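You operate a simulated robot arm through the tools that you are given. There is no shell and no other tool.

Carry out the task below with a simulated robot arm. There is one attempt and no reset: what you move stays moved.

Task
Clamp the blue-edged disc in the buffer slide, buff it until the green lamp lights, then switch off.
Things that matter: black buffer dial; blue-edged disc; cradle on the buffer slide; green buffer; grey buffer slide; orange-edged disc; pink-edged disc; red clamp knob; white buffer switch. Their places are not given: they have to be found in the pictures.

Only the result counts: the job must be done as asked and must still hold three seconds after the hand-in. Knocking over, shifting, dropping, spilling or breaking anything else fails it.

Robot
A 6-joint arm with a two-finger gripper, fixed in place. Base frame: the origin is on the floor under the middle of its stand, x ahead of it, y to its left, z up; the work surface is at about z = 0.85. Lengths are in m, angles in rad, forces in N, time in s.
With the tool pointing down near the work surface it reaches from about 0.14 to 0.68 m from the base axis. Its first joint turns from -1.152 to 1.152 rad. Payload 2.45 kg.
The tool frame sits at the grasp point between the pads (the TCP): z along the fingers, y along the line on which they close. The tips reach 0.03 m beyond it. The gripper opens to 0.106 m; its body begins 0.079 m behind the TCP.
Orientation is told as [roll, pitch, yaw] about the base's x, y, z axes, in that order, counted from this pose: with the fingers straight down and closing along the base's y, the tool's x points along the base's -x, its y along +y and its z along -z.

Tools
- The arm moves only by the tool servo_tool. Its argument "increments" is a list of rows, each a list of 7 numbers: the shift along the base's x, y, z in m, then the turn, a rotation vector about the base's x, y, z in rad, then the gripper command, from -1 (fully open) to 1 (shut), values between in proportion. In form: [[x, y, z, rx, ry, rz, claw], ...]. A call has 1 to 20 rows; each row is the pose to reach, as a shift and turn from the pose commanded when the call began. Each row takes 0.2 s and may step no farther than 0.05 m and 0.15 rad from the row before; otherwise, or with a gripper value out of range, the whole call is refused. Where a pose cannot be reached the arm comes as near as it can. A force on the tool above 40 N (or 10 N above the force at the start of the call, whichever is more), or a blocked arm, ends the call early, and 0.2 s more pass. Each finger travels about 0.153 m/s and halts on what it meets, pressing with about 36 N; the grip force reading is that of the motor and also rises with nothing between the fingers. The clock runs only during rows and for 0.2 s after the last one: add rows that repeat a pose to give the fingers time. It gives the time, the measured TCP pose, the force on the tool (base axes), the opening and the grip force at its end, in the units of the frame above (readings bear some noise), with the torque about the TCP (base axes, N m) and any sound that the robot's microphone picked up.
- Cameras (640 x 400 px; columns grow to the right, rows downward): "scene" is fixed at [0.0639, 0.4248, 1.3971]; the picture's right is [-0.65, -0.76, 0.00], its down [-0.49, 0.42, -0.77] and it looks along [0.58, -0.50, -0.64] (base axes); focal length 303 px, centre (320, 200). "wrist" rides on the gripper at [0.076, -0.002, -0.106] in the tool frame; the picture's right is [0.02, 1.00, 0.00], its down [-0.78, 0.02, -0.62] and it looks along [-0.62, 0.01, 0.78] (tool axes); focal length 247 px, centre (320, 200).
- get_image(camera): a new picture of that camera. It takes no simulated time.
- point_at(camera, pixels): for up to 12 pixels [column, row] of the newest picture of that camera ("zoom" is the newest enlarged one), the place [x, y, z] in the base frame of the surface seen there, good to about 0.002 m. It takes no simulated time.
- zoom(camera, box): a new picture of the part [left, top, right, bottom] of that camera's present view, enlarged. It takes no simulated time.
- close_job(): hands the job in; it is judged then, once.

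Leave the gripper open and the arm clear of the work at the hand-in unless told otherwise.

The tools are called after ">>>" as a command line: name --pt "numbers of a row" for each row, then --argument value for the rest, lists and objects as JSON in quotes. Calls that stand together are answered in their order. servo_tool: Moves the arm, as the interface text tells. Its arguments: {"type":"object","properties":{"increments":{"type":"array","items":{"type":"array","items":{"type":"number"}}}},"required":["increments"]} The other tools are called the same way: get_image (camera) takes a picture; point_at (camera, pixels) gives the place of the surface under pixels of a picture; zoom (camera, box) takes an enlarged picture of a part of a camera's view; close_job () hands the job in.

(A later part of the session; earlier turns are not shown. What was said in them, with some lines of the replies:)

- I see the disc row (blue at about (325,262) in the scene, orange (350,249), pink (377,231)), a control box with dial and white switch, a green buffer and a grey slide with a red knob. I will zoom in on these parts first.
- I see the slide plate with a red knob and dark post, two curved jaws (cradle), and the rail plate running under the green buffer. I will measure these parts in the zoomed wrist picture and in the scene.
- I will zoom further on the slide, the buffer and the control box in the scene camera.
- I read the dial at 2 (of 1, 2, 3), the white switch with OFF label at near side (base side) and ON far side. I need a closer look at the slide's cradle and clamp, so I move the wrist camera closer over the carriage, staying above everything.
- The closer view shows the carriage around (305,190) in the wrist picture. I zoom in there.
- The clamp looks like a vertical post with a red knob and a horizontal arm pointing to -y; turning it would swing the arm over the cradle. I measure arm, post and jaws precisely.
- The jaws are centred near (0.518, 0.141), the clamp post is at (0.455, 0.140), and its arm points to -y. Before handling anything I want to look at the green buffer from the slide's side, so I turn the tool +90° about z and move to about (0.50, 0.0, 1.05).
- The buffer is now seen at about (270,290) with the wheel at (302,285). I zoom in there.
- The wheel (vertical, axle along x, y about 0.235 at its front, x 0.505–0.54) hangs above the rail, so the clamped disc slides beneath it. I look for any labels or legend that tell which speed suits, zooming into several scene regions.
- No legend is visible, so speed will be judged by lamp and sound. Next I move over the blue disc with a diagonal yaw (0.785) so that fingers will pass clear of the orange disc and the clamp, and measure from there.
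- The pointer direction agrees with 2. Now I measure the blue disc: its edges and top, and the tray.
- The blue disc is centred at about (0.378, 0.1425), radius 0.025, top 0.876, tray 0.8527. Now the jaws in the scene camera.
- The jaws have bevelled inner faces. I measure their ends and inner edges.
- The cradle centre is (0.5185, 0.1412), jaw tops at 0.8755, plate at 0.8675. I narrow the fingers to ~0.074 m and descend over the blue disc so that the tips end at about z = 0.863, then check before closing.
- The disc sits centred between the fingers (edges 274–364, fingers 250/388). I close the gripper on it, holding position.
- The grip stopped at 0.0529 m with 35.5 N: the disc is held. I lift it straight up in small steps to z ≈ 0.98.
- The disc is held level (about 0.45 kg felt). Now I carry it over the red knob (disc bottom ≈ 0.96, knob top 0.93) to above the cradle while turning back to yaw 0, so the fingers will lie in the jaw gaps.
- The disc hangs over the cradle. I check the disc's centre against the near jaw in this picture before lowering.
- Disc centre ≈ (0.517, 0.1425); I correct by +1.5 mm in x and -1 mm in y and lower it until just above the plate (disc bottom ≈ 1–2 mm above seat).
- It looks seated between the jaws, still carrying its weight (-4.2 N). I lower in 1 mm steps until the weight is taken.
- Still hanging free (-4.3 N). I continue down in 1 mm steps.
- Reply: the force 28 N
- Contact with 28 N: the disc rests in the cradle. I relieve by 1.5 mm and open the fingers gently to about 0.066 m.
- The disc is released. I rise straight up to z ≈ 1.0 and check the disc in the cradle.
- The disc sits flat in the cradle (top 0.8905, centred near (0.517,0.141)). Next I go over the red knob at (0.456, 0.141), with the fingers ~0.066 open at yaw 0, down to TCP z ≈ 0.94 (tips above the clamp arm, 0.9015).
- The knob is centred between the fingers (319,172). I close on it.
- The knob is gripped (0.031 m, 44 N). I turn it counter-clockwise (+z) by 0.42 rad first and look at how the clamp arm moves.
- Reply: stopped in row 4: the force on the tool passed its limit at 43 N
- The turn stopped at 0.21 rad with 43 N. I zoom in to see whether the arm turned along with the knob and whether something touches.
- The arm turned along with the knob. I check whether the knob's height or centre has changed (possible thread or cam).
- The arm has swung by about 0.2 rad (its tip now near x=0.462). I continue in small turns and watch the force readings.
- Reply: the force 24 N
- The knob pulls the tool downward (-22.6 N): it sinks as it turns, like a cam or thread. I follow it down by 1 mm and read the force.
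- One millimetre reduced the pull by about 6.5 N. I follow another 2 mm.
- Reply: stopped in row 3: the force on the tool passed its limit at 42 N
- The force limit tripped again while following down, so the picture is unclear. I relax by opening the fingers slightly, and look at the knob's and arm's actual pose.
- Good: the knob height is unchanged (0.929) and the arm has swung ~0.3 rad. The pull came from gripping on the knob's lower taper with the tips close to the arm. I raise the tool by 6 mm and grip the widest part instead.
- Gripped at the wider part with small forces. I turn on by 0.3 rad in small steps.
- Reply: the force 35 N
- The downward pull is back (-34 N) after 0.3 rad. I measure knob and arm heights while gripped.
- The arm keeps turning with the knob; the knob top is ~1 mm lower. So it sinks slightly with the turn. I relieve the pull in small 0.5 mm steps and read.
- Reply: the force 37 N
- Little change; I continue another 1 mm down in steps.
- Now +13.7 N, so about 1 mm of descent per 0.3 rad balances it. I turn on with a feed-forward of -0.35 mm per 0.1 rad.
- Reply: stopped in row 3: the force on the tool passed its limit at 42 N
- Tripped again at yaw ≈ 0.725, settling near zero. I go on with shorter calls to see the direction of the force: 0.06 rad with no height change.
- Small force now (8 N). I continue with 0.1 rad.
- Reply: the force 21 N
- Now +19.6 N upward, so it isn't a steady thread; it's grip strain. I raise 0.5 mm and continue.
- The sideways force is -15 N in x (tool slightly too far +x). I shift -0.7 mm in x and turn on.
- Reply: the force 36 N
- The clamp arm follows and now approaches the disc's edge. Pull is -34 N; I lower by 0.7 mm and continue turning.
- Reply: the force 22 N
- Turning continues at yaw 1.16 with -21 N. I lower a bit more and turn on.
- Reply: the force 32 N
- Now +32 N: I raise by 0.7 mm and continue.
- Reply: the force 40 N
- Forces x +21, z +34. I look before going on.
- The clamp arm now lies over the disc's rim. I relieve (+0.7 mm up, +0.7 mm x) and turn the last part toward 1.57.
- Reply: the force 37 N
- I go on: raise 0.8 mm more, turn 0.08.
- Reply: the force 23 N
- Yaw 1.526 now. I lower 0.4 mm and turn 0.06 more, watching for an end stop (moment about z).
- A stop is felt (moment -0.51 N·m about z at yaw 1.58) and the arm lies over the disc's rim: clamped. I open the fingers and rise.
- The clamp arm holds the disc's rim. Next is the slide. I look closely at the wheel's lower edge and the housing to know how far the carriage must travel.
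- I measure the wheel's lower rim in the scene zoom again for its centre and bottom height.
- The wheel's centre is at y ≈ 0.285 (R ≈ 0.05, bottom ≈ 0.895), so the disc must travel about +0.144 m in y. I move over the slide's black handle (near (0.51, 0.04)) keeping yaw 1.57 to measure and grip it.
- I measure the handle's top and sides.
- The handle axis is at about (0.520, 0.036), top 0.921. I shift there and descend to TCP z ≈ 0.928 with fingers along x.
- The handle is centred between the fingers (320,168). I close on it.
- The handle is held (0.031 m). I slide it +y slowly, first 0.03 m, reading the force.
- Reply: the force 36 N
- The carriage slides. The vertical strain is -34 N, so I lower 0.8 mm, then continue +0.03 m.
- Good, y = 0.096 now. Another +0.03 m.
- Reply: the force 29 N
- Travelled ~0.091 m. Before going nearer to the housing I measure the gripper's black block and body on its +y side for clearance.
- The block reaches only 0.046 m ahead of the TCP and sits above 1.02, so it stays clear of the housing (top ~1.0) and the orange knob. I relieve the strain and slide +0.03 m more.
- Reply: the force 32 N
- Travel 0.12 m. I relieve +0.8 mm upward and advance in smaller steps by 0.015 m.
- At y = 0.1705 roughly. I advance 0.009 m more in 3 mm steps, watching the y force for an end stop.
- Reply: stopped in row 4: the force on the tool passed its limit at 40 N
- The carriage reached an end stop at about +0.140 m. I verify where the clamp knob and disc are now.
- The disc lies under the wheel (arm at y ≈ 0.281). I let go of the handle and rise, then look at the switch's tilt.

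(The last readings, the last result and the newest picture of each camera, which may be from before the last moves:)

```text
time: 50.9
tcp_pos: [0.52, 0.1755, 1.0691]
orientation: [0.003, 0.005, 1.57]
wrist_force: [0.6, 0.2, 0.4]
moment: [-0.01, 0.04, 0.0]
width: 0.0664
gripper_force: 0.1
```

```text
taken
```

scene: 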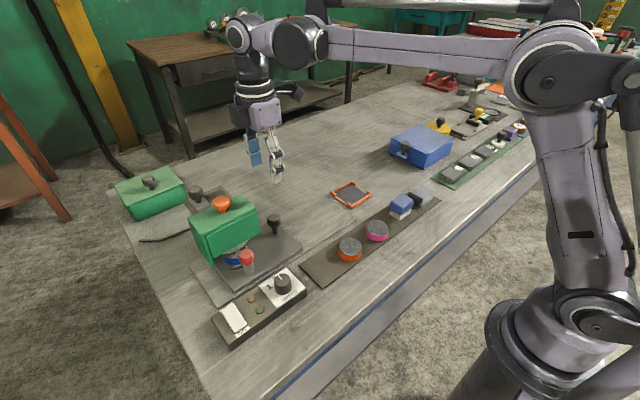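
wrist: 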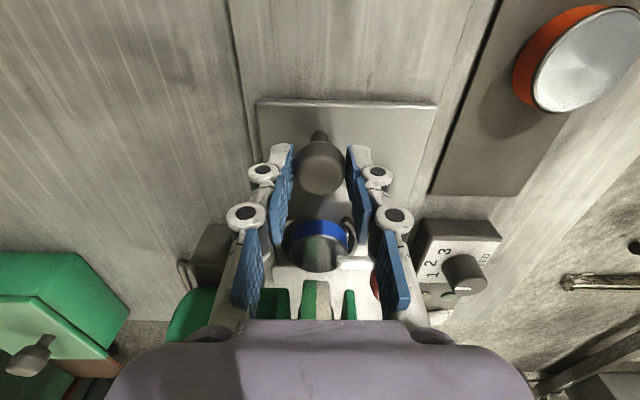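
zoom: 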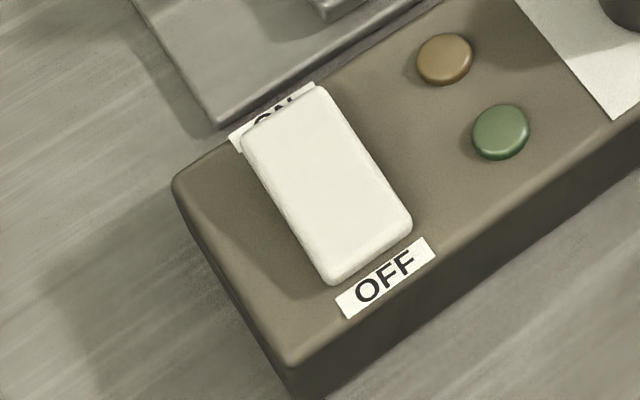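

The rocker's ON end (x ≈ 0.397) stands at 0.893 and the OFF end (x ≈ 0.358) at 0.8865, so it is OFF. I close the fingers, turn to yaw 0 and move in an arc (first -x, then +y, high) above the ON end at about (0.395, 0.359).

>>> servo_tool --pt "-0.03 0 0 0 0 -0.143 0.2" --pt "-0.06 0 0 0 0 -0.286 0.6" --pt "-0.09 0.0 0 0 0 -0.429 1" --pt "-0.115 0.01 0 0 0 -0.572 1" --pt "-0.125 0.035 0 0 0 -0.715 1" --pt "-0.125 0.06 0 0 0 -0.858 1" --pt "-0.125 0.09 0 0 0 -1.0 1" --pt "-0.125 0.12 0 0 0 -1.143 1" --pt "-0.125 0.15 0 0 0 -1.286 1" --pt "-0.125 0.175 0 0 0 -1.429 1" --pt "-0.125 0.1835 0 0 0 -1.572 1" --pt "-0.125 0.1835 0 0 0 -1.572 1"

>>> get_image --camera "wrist"

>>> get_image --camera "scene"

```text
time: 53.5
tcp_pos: [0.3944, 0.3607, 1.0714]
orientation: [0.003, 0.004, -0.003]
wrist_force: [0.2, 0.2, -0.1]
moment: [0.01, 0.0, -0.03]
width: 0.0
gripper_force: 28.8
```

```text
taken
```

wrist: 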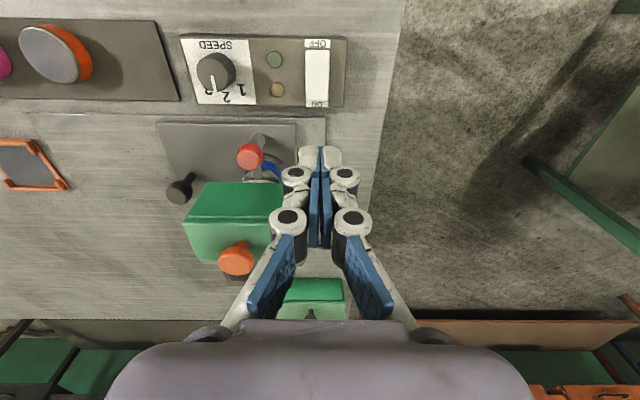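

```text
taken
```

scene: 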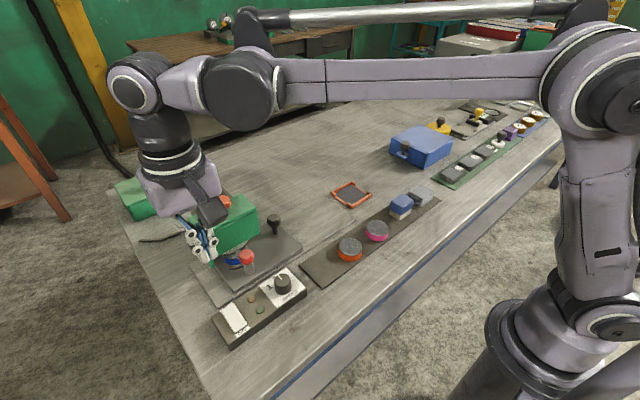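

The control box is in view, switch at (318,75). I check the rocker's places from here.

>>> zoom --camera "wrist" --box '[180, 30, 360, 120]'

>>> point_at --camera "wrist" --pixels '[[317, 97], [308, 92], [327, 92], [317, 85], [317, 75], [317, 65], [318, 54], [276, 88], [274, 60], [217, 72]]'

```text
3.56 times, centred on (270, 75) of wrist
```

zoom: 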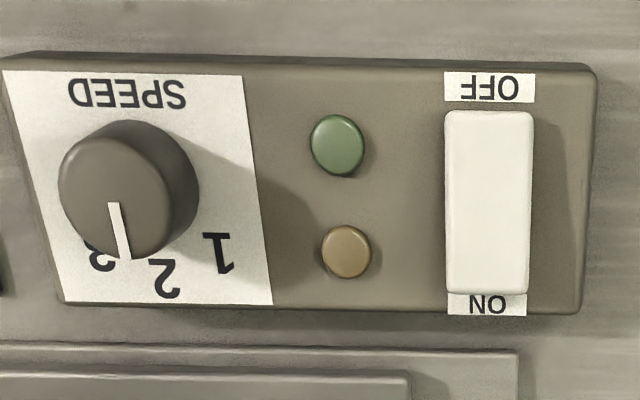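

```text
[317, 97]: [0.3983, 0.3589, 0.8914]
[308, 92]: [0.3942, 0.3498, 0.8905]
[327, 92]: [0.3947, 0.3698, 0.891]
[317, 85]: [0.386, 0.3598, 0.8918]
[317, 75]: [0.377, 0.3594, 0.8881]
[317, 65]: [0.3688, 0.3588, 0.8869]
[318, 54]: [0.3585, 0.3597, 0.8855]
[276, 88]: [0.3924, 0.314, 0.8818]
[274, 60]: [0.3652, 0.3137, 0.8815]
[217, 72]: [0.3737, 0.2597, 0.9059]
```

The rocker spans x 0.353–0.403, y 0.348–0.3715. I descend to about 1 cm above its ON end.

>>> servo_tool --pt "0 0 -0.04 0 0 0 1" --pt "0 0 -0.08 0 0 0 1" --pt "0 0 -0.12 0 0 0 1" --pt "0 0 -0.136 0 0 0 1" --pt "0 0 -0.136 0 0 0 1"

>>> get_image --camera "wrist"

>>> zoom --camera "scene" --box '[190, 250, 310, 350]'

```text
time: 54.7
tcp_pos: [0.3943, 0.3602, 0.9309]
orientation: [0.004, 0.002, 0.0]
wrist_force: [-0.5, 0.4, 0.4]
moment: [-0.01, 0.02, 0.01]
width: 0.0001
gripper_force: 28.6
```

```text
taken
```

wrist: 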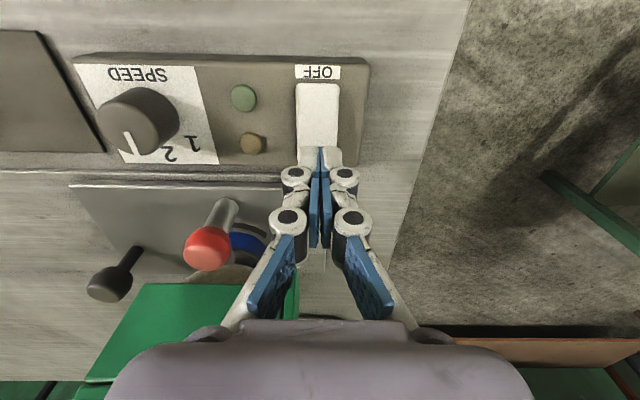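

```text
4.00 times, centred on (250, 300) of scene
```

zoom: 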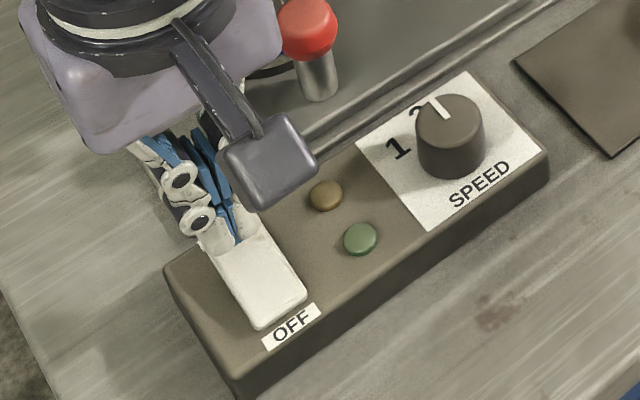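

Both lamps are visible from both cameras (unlit). I press the ON end down in small steps.

>>> servo_tool --pt "0 0 -0.006 0 0 0 1" --pt "0 0 -0.01 0 0 0 1" --pt "0 0 -0.013 0 0 0 1" --pt "0 0 -0.016 0 0 0 1"

>>> get_image --camera "wrist"

>>> zoom --camera "scene" --box '[190, 250, 310, 350]'

```text
time: 55.7
tcp_pos: [0.3939, 0.3607, 0.9164]
orientation: [0.002, 0.003, -0.002]
wrist_force: [0.2, 0.5, -0.8]
moment: [-0.04, 0.02, 0.03]
width: 0.0003
gripper_force: 29.4
```

```text
taken
```

wrist: 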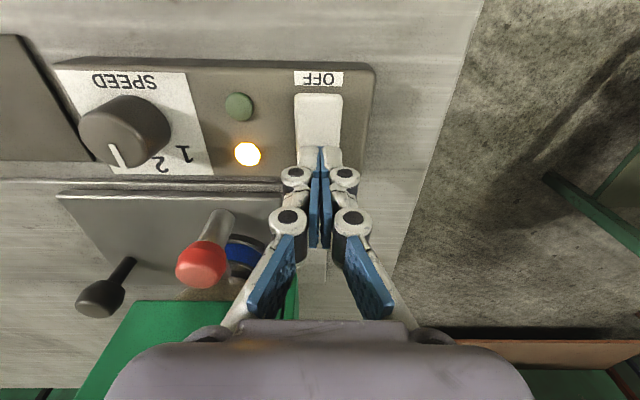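

```text
4.00 times, centred on (250, 300) of scene
```

zoom: 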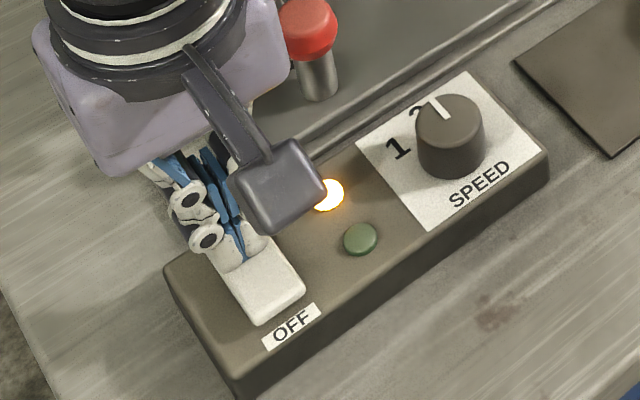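

The amber lamp is lit: it's running. I rise and place the tip just above the OFF end (x ≈ 0.362) so I can switch off quickly, then check the lamps.

>>> servo_tool --pt "0 0 0.015 0 0 0 1" --pt "-0.032 0 0.018 0 0 0 1"

>>> get_image --camera "wrist"

>>> zoom --camera "scene" --box '[190, 220, 310, 350]'

```text
time: 56.3
tcp_pos: [0.3633, 0.3599, 0.9343]
orientation: [0.003, 0.004, -0.001]
wrist_force: [0.0, -0.4, 0.2]
moment: [-0.02, 0.0, 0.0]
width: 0.0
gripper_force: 28.6
```

```text
taken
```

wrist: 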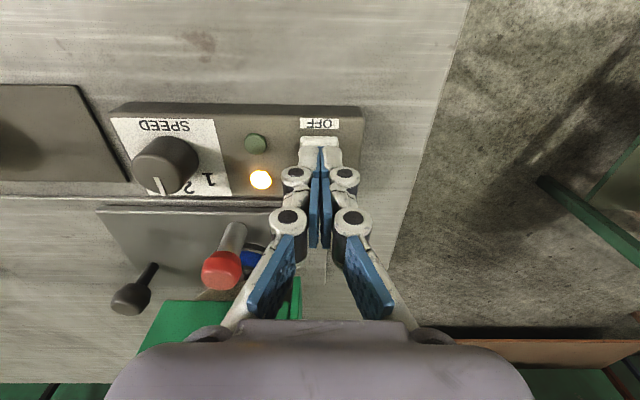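

```text
3.08 times, centred on (250, 285) of scene
```

zoom: 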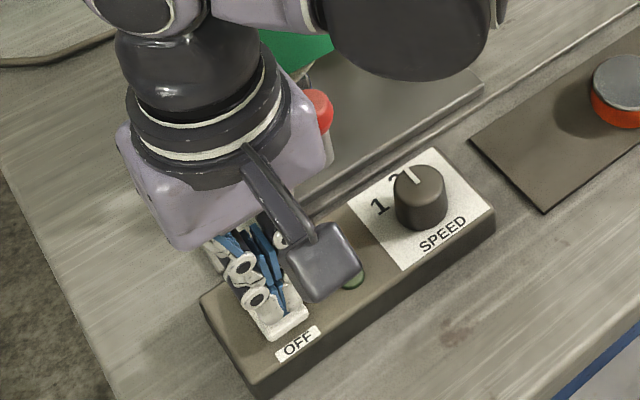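

Amber is on, green dark. I wait in short spells and keep reading the lamps from the wrist camera.

>>> servo_tool --pt "0 0 0 0 0 0 1" --pt "0 0 0 0 0 0 1" --pt "0 0 0 0 0 0 1"

>>> zoom --camera "wrist" --box '[100, 90, 380, 290]'

```text
time: 57.1
tcp_pos: [0.3629, 0.3584, 0.9348]
orientation: [0.004, 0.003, 0.001]
wrist_force: [-0.4, -0.5, -0.3]
moment: [-0.02, 0.02, 0.0]
width: 0.0002
gripper_force: 28.8
```

```text
2.00 times, centred on (240, 190) of wrist
```

zoom: 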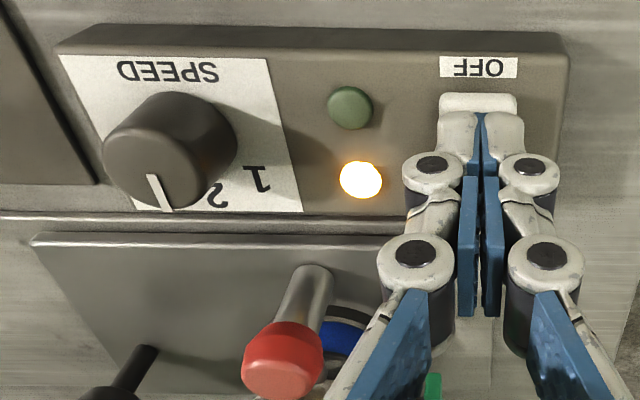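

Still amber only. I wait another second.

>>> servo_tool --pt "0 0 0 0 0 0 1" --pt "0 0 0 0 0 0 1" --pt "0 0 0 0 0 0 1" --pt "0 0 0 0 0 0 1"

>>> zoom --camera "wrist" --box '[100, 90, 380, 290]'

```text
time: 58.1
tcp_pos: [0.3627, 0.3586, 0.9337]
orientation: [0.004, 0.003, 0.0]
wrist_force: [0.4, -0.2, 0.0]
moment: [0.01, 0.0, 0.0]
width: 0.0002
gripper_force: 28.7
```

```text
2.00 times, centred on (240, 190) of wrist
```

zoom: 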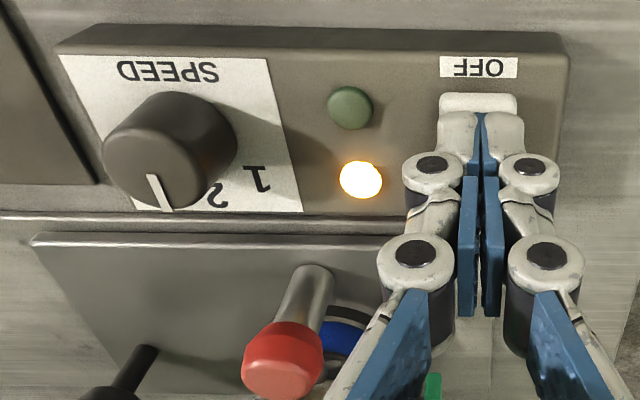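

Still amber only. Another second.

>>> servo_tool --pt "0 0 0 0 0 0 1" --pt "0 0 0 0 0 0 1" --pt "0 0 0 0 0 0 1" --pt "0 0 0 0 0 0 1" --pt "0 0 0 0 0 0 1"

>>> zoom --camera "wrist" --box '[100, 90, 380, 290]'

>>> zoom --camera "scene" --box '[190, 180, 310, 290]'

```text
time: 59.3
tcp_pos: [0.3632, 0.3585, 0.9339]
orientation: [0.004, 0.002, 0.0]
wrist_force: [-0.2, -0.8, -0.5]
moment: [0.01, 0.01, -0.03]
width: 0.0001
gripper_force: 28.6
```

```text
2.00 times, centred on (240, 190) of wrist
```

zoom: 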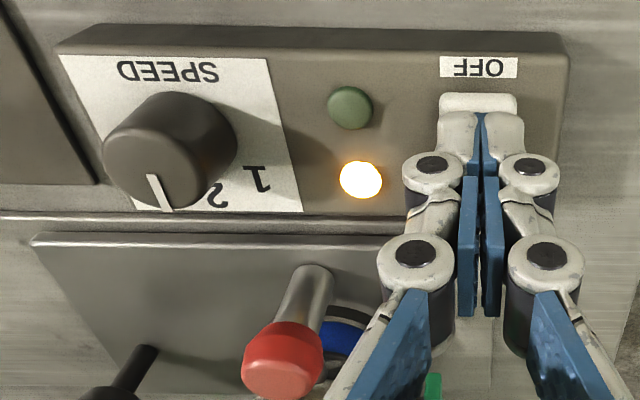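

```text
3.64 times, centred on (250, 235) of scene
```

zoom: 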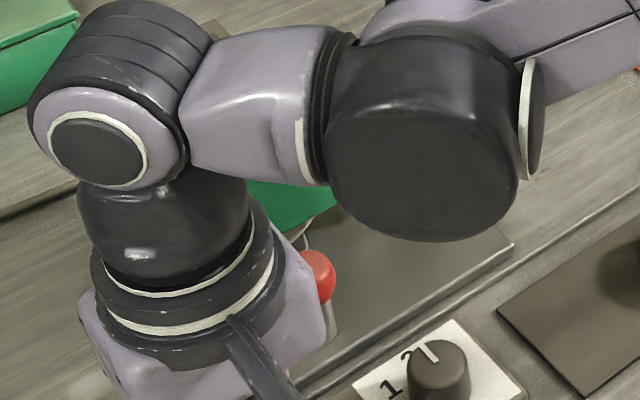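

Still amber. I wait on in ~1.2 s spells.

>>> servo_tool --pt "0 0 0 0 0 0 1" --pt "0 0 0 0 0 0 1" --pt "0 0 0 0 0 0 1" --pt "0 0 0 0 0 0 1" --pt "0 0 0 0 0 0 1"

>>> zoom --camera "wrist" --box '[100, 90, 380, 290]'

```text
time: 60.5
tcp_pos: [0.3624, 0.3587, 0.9342]
orientation: [0.005, 0.003, -0.001]
wrist_force: [0.5, -0.1, -0.1]
moment: [-0.03, -0.01, 0.0]
width: 0.0001
gripper_force: 28.4
```

```text
2.00 times, centred on (240, 190) of wrist
```

zoom: 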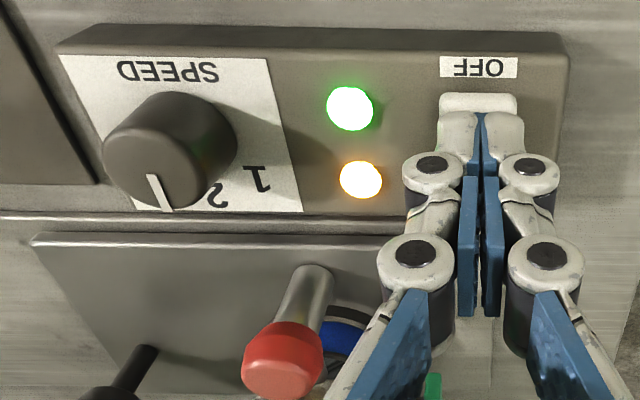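

The green lamp is lit. I press the OFF end now.

>>> servo_tool --pt "0 0 -0.012 0 0 0 1" --pt "0 0 -0.019 0 0 0 1"

>>> zoom --camera "wrist" --box '[100, 70, 380, 270]'

```text
time: 61.1
tcp_pos: [0.363, 0.3576, 0.9167]
orientation: [0.005, 0.005, 0.0]
wrist_force: [-0.5, -0.5, -0.4]
moment: [0.03, 0.01, 0.01]
width: 0.0002
gripper_force: 29.1
```

```text
2.00 times, centred on (240, 170) of wrist
```

zoom: 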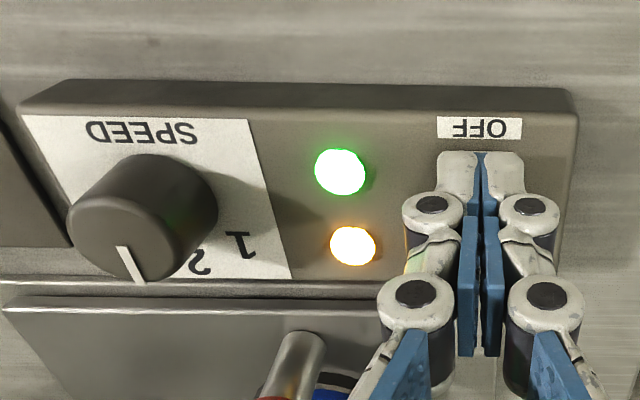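

Amber is still on, no contact force yet; I press further down.

>>> servo_tool --pt "-0.002 0 -0.004 0 0 0 1" --pt "-0.003 0 -0.008 0 0 0 1"

>>> zoom --camera "wrist" --box '[100, 70, 380, 270]'

```text
time: 61.5
tcp_pos: [0.3624, 0.3593, 0.9154]
orientation: [0.002, 0.0, 0.0]
wrist_force: [-1.4, -1.9, 9.8]
moment: [-0.03, -0.03, -0.01]
width: 0.0059
gripper_force: 28.8
stopped in row 2: the force on the tool passed its limit at 50 N (the readings are from after the stop); the commanded pose is now the measured one
```

```text
2.00 times, centred on (240, 170) of wrist
```

zoom: 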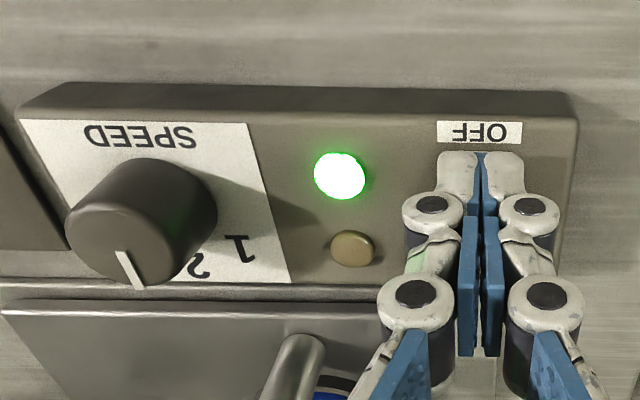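

Amber is off and green stays lit: the buffer is switched off. I rise straight up and open the fingers.

>>> servo_tool --pt "0 0 0.01 0 0 0 1" --pt "0 0 0.04 0 0 0 1" --pt "0 0 0.08 0 0 0 1" --pt "0 0 0.12 0 0 0 0.5" --pt "0 0 0.16 0 0 0 -0.5" --pt "0 0 0.19 0 0 0 -1" --pt "0 0 0.2 0 0 0 -1" --pt "0 0 0.2 0 0 0 -1"

>>> get_image --camera "wrist"

>>> get_image --camera "scene"

```text
time: 63.3
tcp_pos: [0.3628, 0.361, 1.1166]
orientation: [0.004, 0.0, 0.001]
wrist_force: [-0.1, 1.0, -0.6]
moment: [0.01, -0.03, 0.01]
width: 0.1061
gripper_force: 0.1
```

```text
taken
```

wrist: 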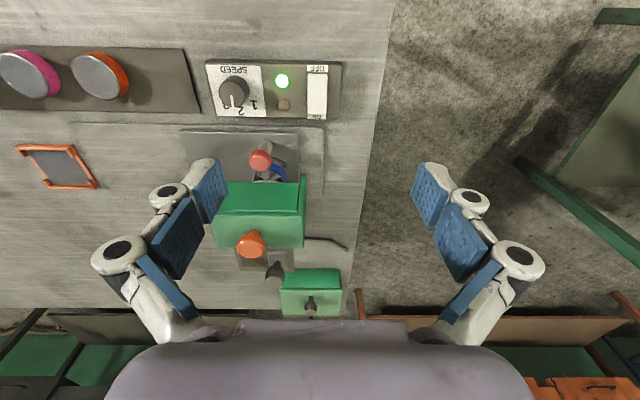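

```text
taken
```

scene: 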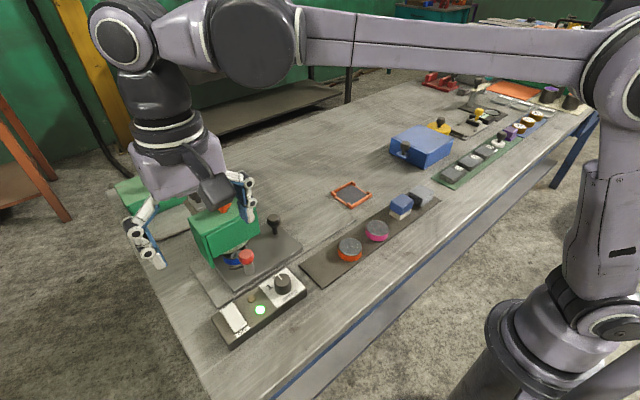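

Switch OFF, green lamp lit, disc still clamped under the wheel. I retreat the arm up and back toward its start pose.

>>> servo_tool --pt "-0.02 0 0.03 0 0 0 -1" --pt "-0.04 -0.02 0.06 0 0 0 -1" --pt "-0.06 -0.05 0.08 0 0 0 -1" --pt "-0.08 -0.08 0.1 0 0 0 -1" --pt "-0.1 -0.11 0.1 0 0 0 -1" --pt "-0.12 -0.14 0.1 0 0 0 -1" --pt "-0.12 -0.15 0.1 0 0 0 -1" --pt "-0.12 -0.15 0.1 0 0 0 -1"

>>> get_image --camera "scene"

>>> zoom --camera "scene" --box '[180, 190, 340, 350]'

>>> get_image --camera "wrist"

```text
time: 65.1
tcp_pos: [0.241, 0.207, 1.2151]
orientation: [0.004, 0.001, 0.0]
wrist_force: [-0.2, -0.2, 0.2]
moment: [0.0, 0.01, -0.01]
width: 0.1059
gripper_force: 0.0
```

```text
taken
```

scene: 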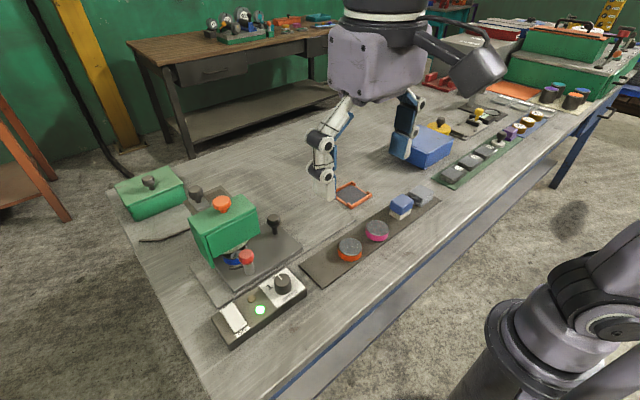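

```text
2.50 times, centred on (260, 270) of scene
```

zoom: 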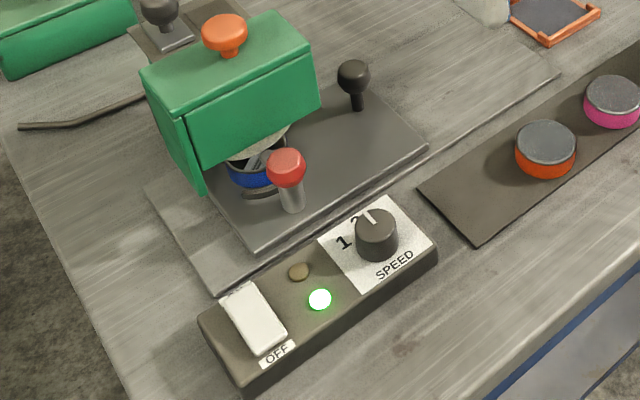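

```text
taken
```

wrist: 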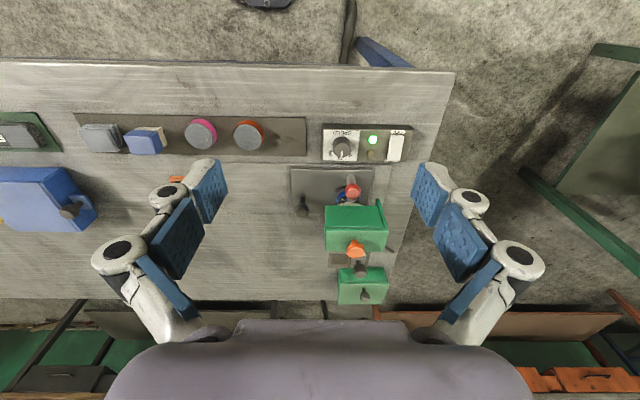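

The final views show the green lamp lit, the amber lamp dark and the switch OFF. The blue disc is still clamped under the wheel, the orange and pink discs are where they were, and the arm is clear with the gripper open. I hand the job in.

>>> close_job

```text
The job is handed in.
```

The blue-edged disc is clamped in the buffer slide and buffed until the green lamp lit. The buffer is switched off again.

- **Buffing:** I left the speed dial at 2. The green lamp came on about five seconds after switch-on. The first press on OFF did not catch, so the buffer ran about a second longer before the second press stopped it.
- **State at hand-in:** The green lamp was still lit, the amber lamp dark and the switch at OFF. The disc was still clamped, with the slide left under the wheel. The orange and pink discs had not moved, and the arm was back near its start pose with the gripper open.
- **Force stops:** The force limit stopped the arm five times: three while turning the clamp knob, once at the slide's end stop, and once on the final OFF press. I saw no damage or shift from any of them.
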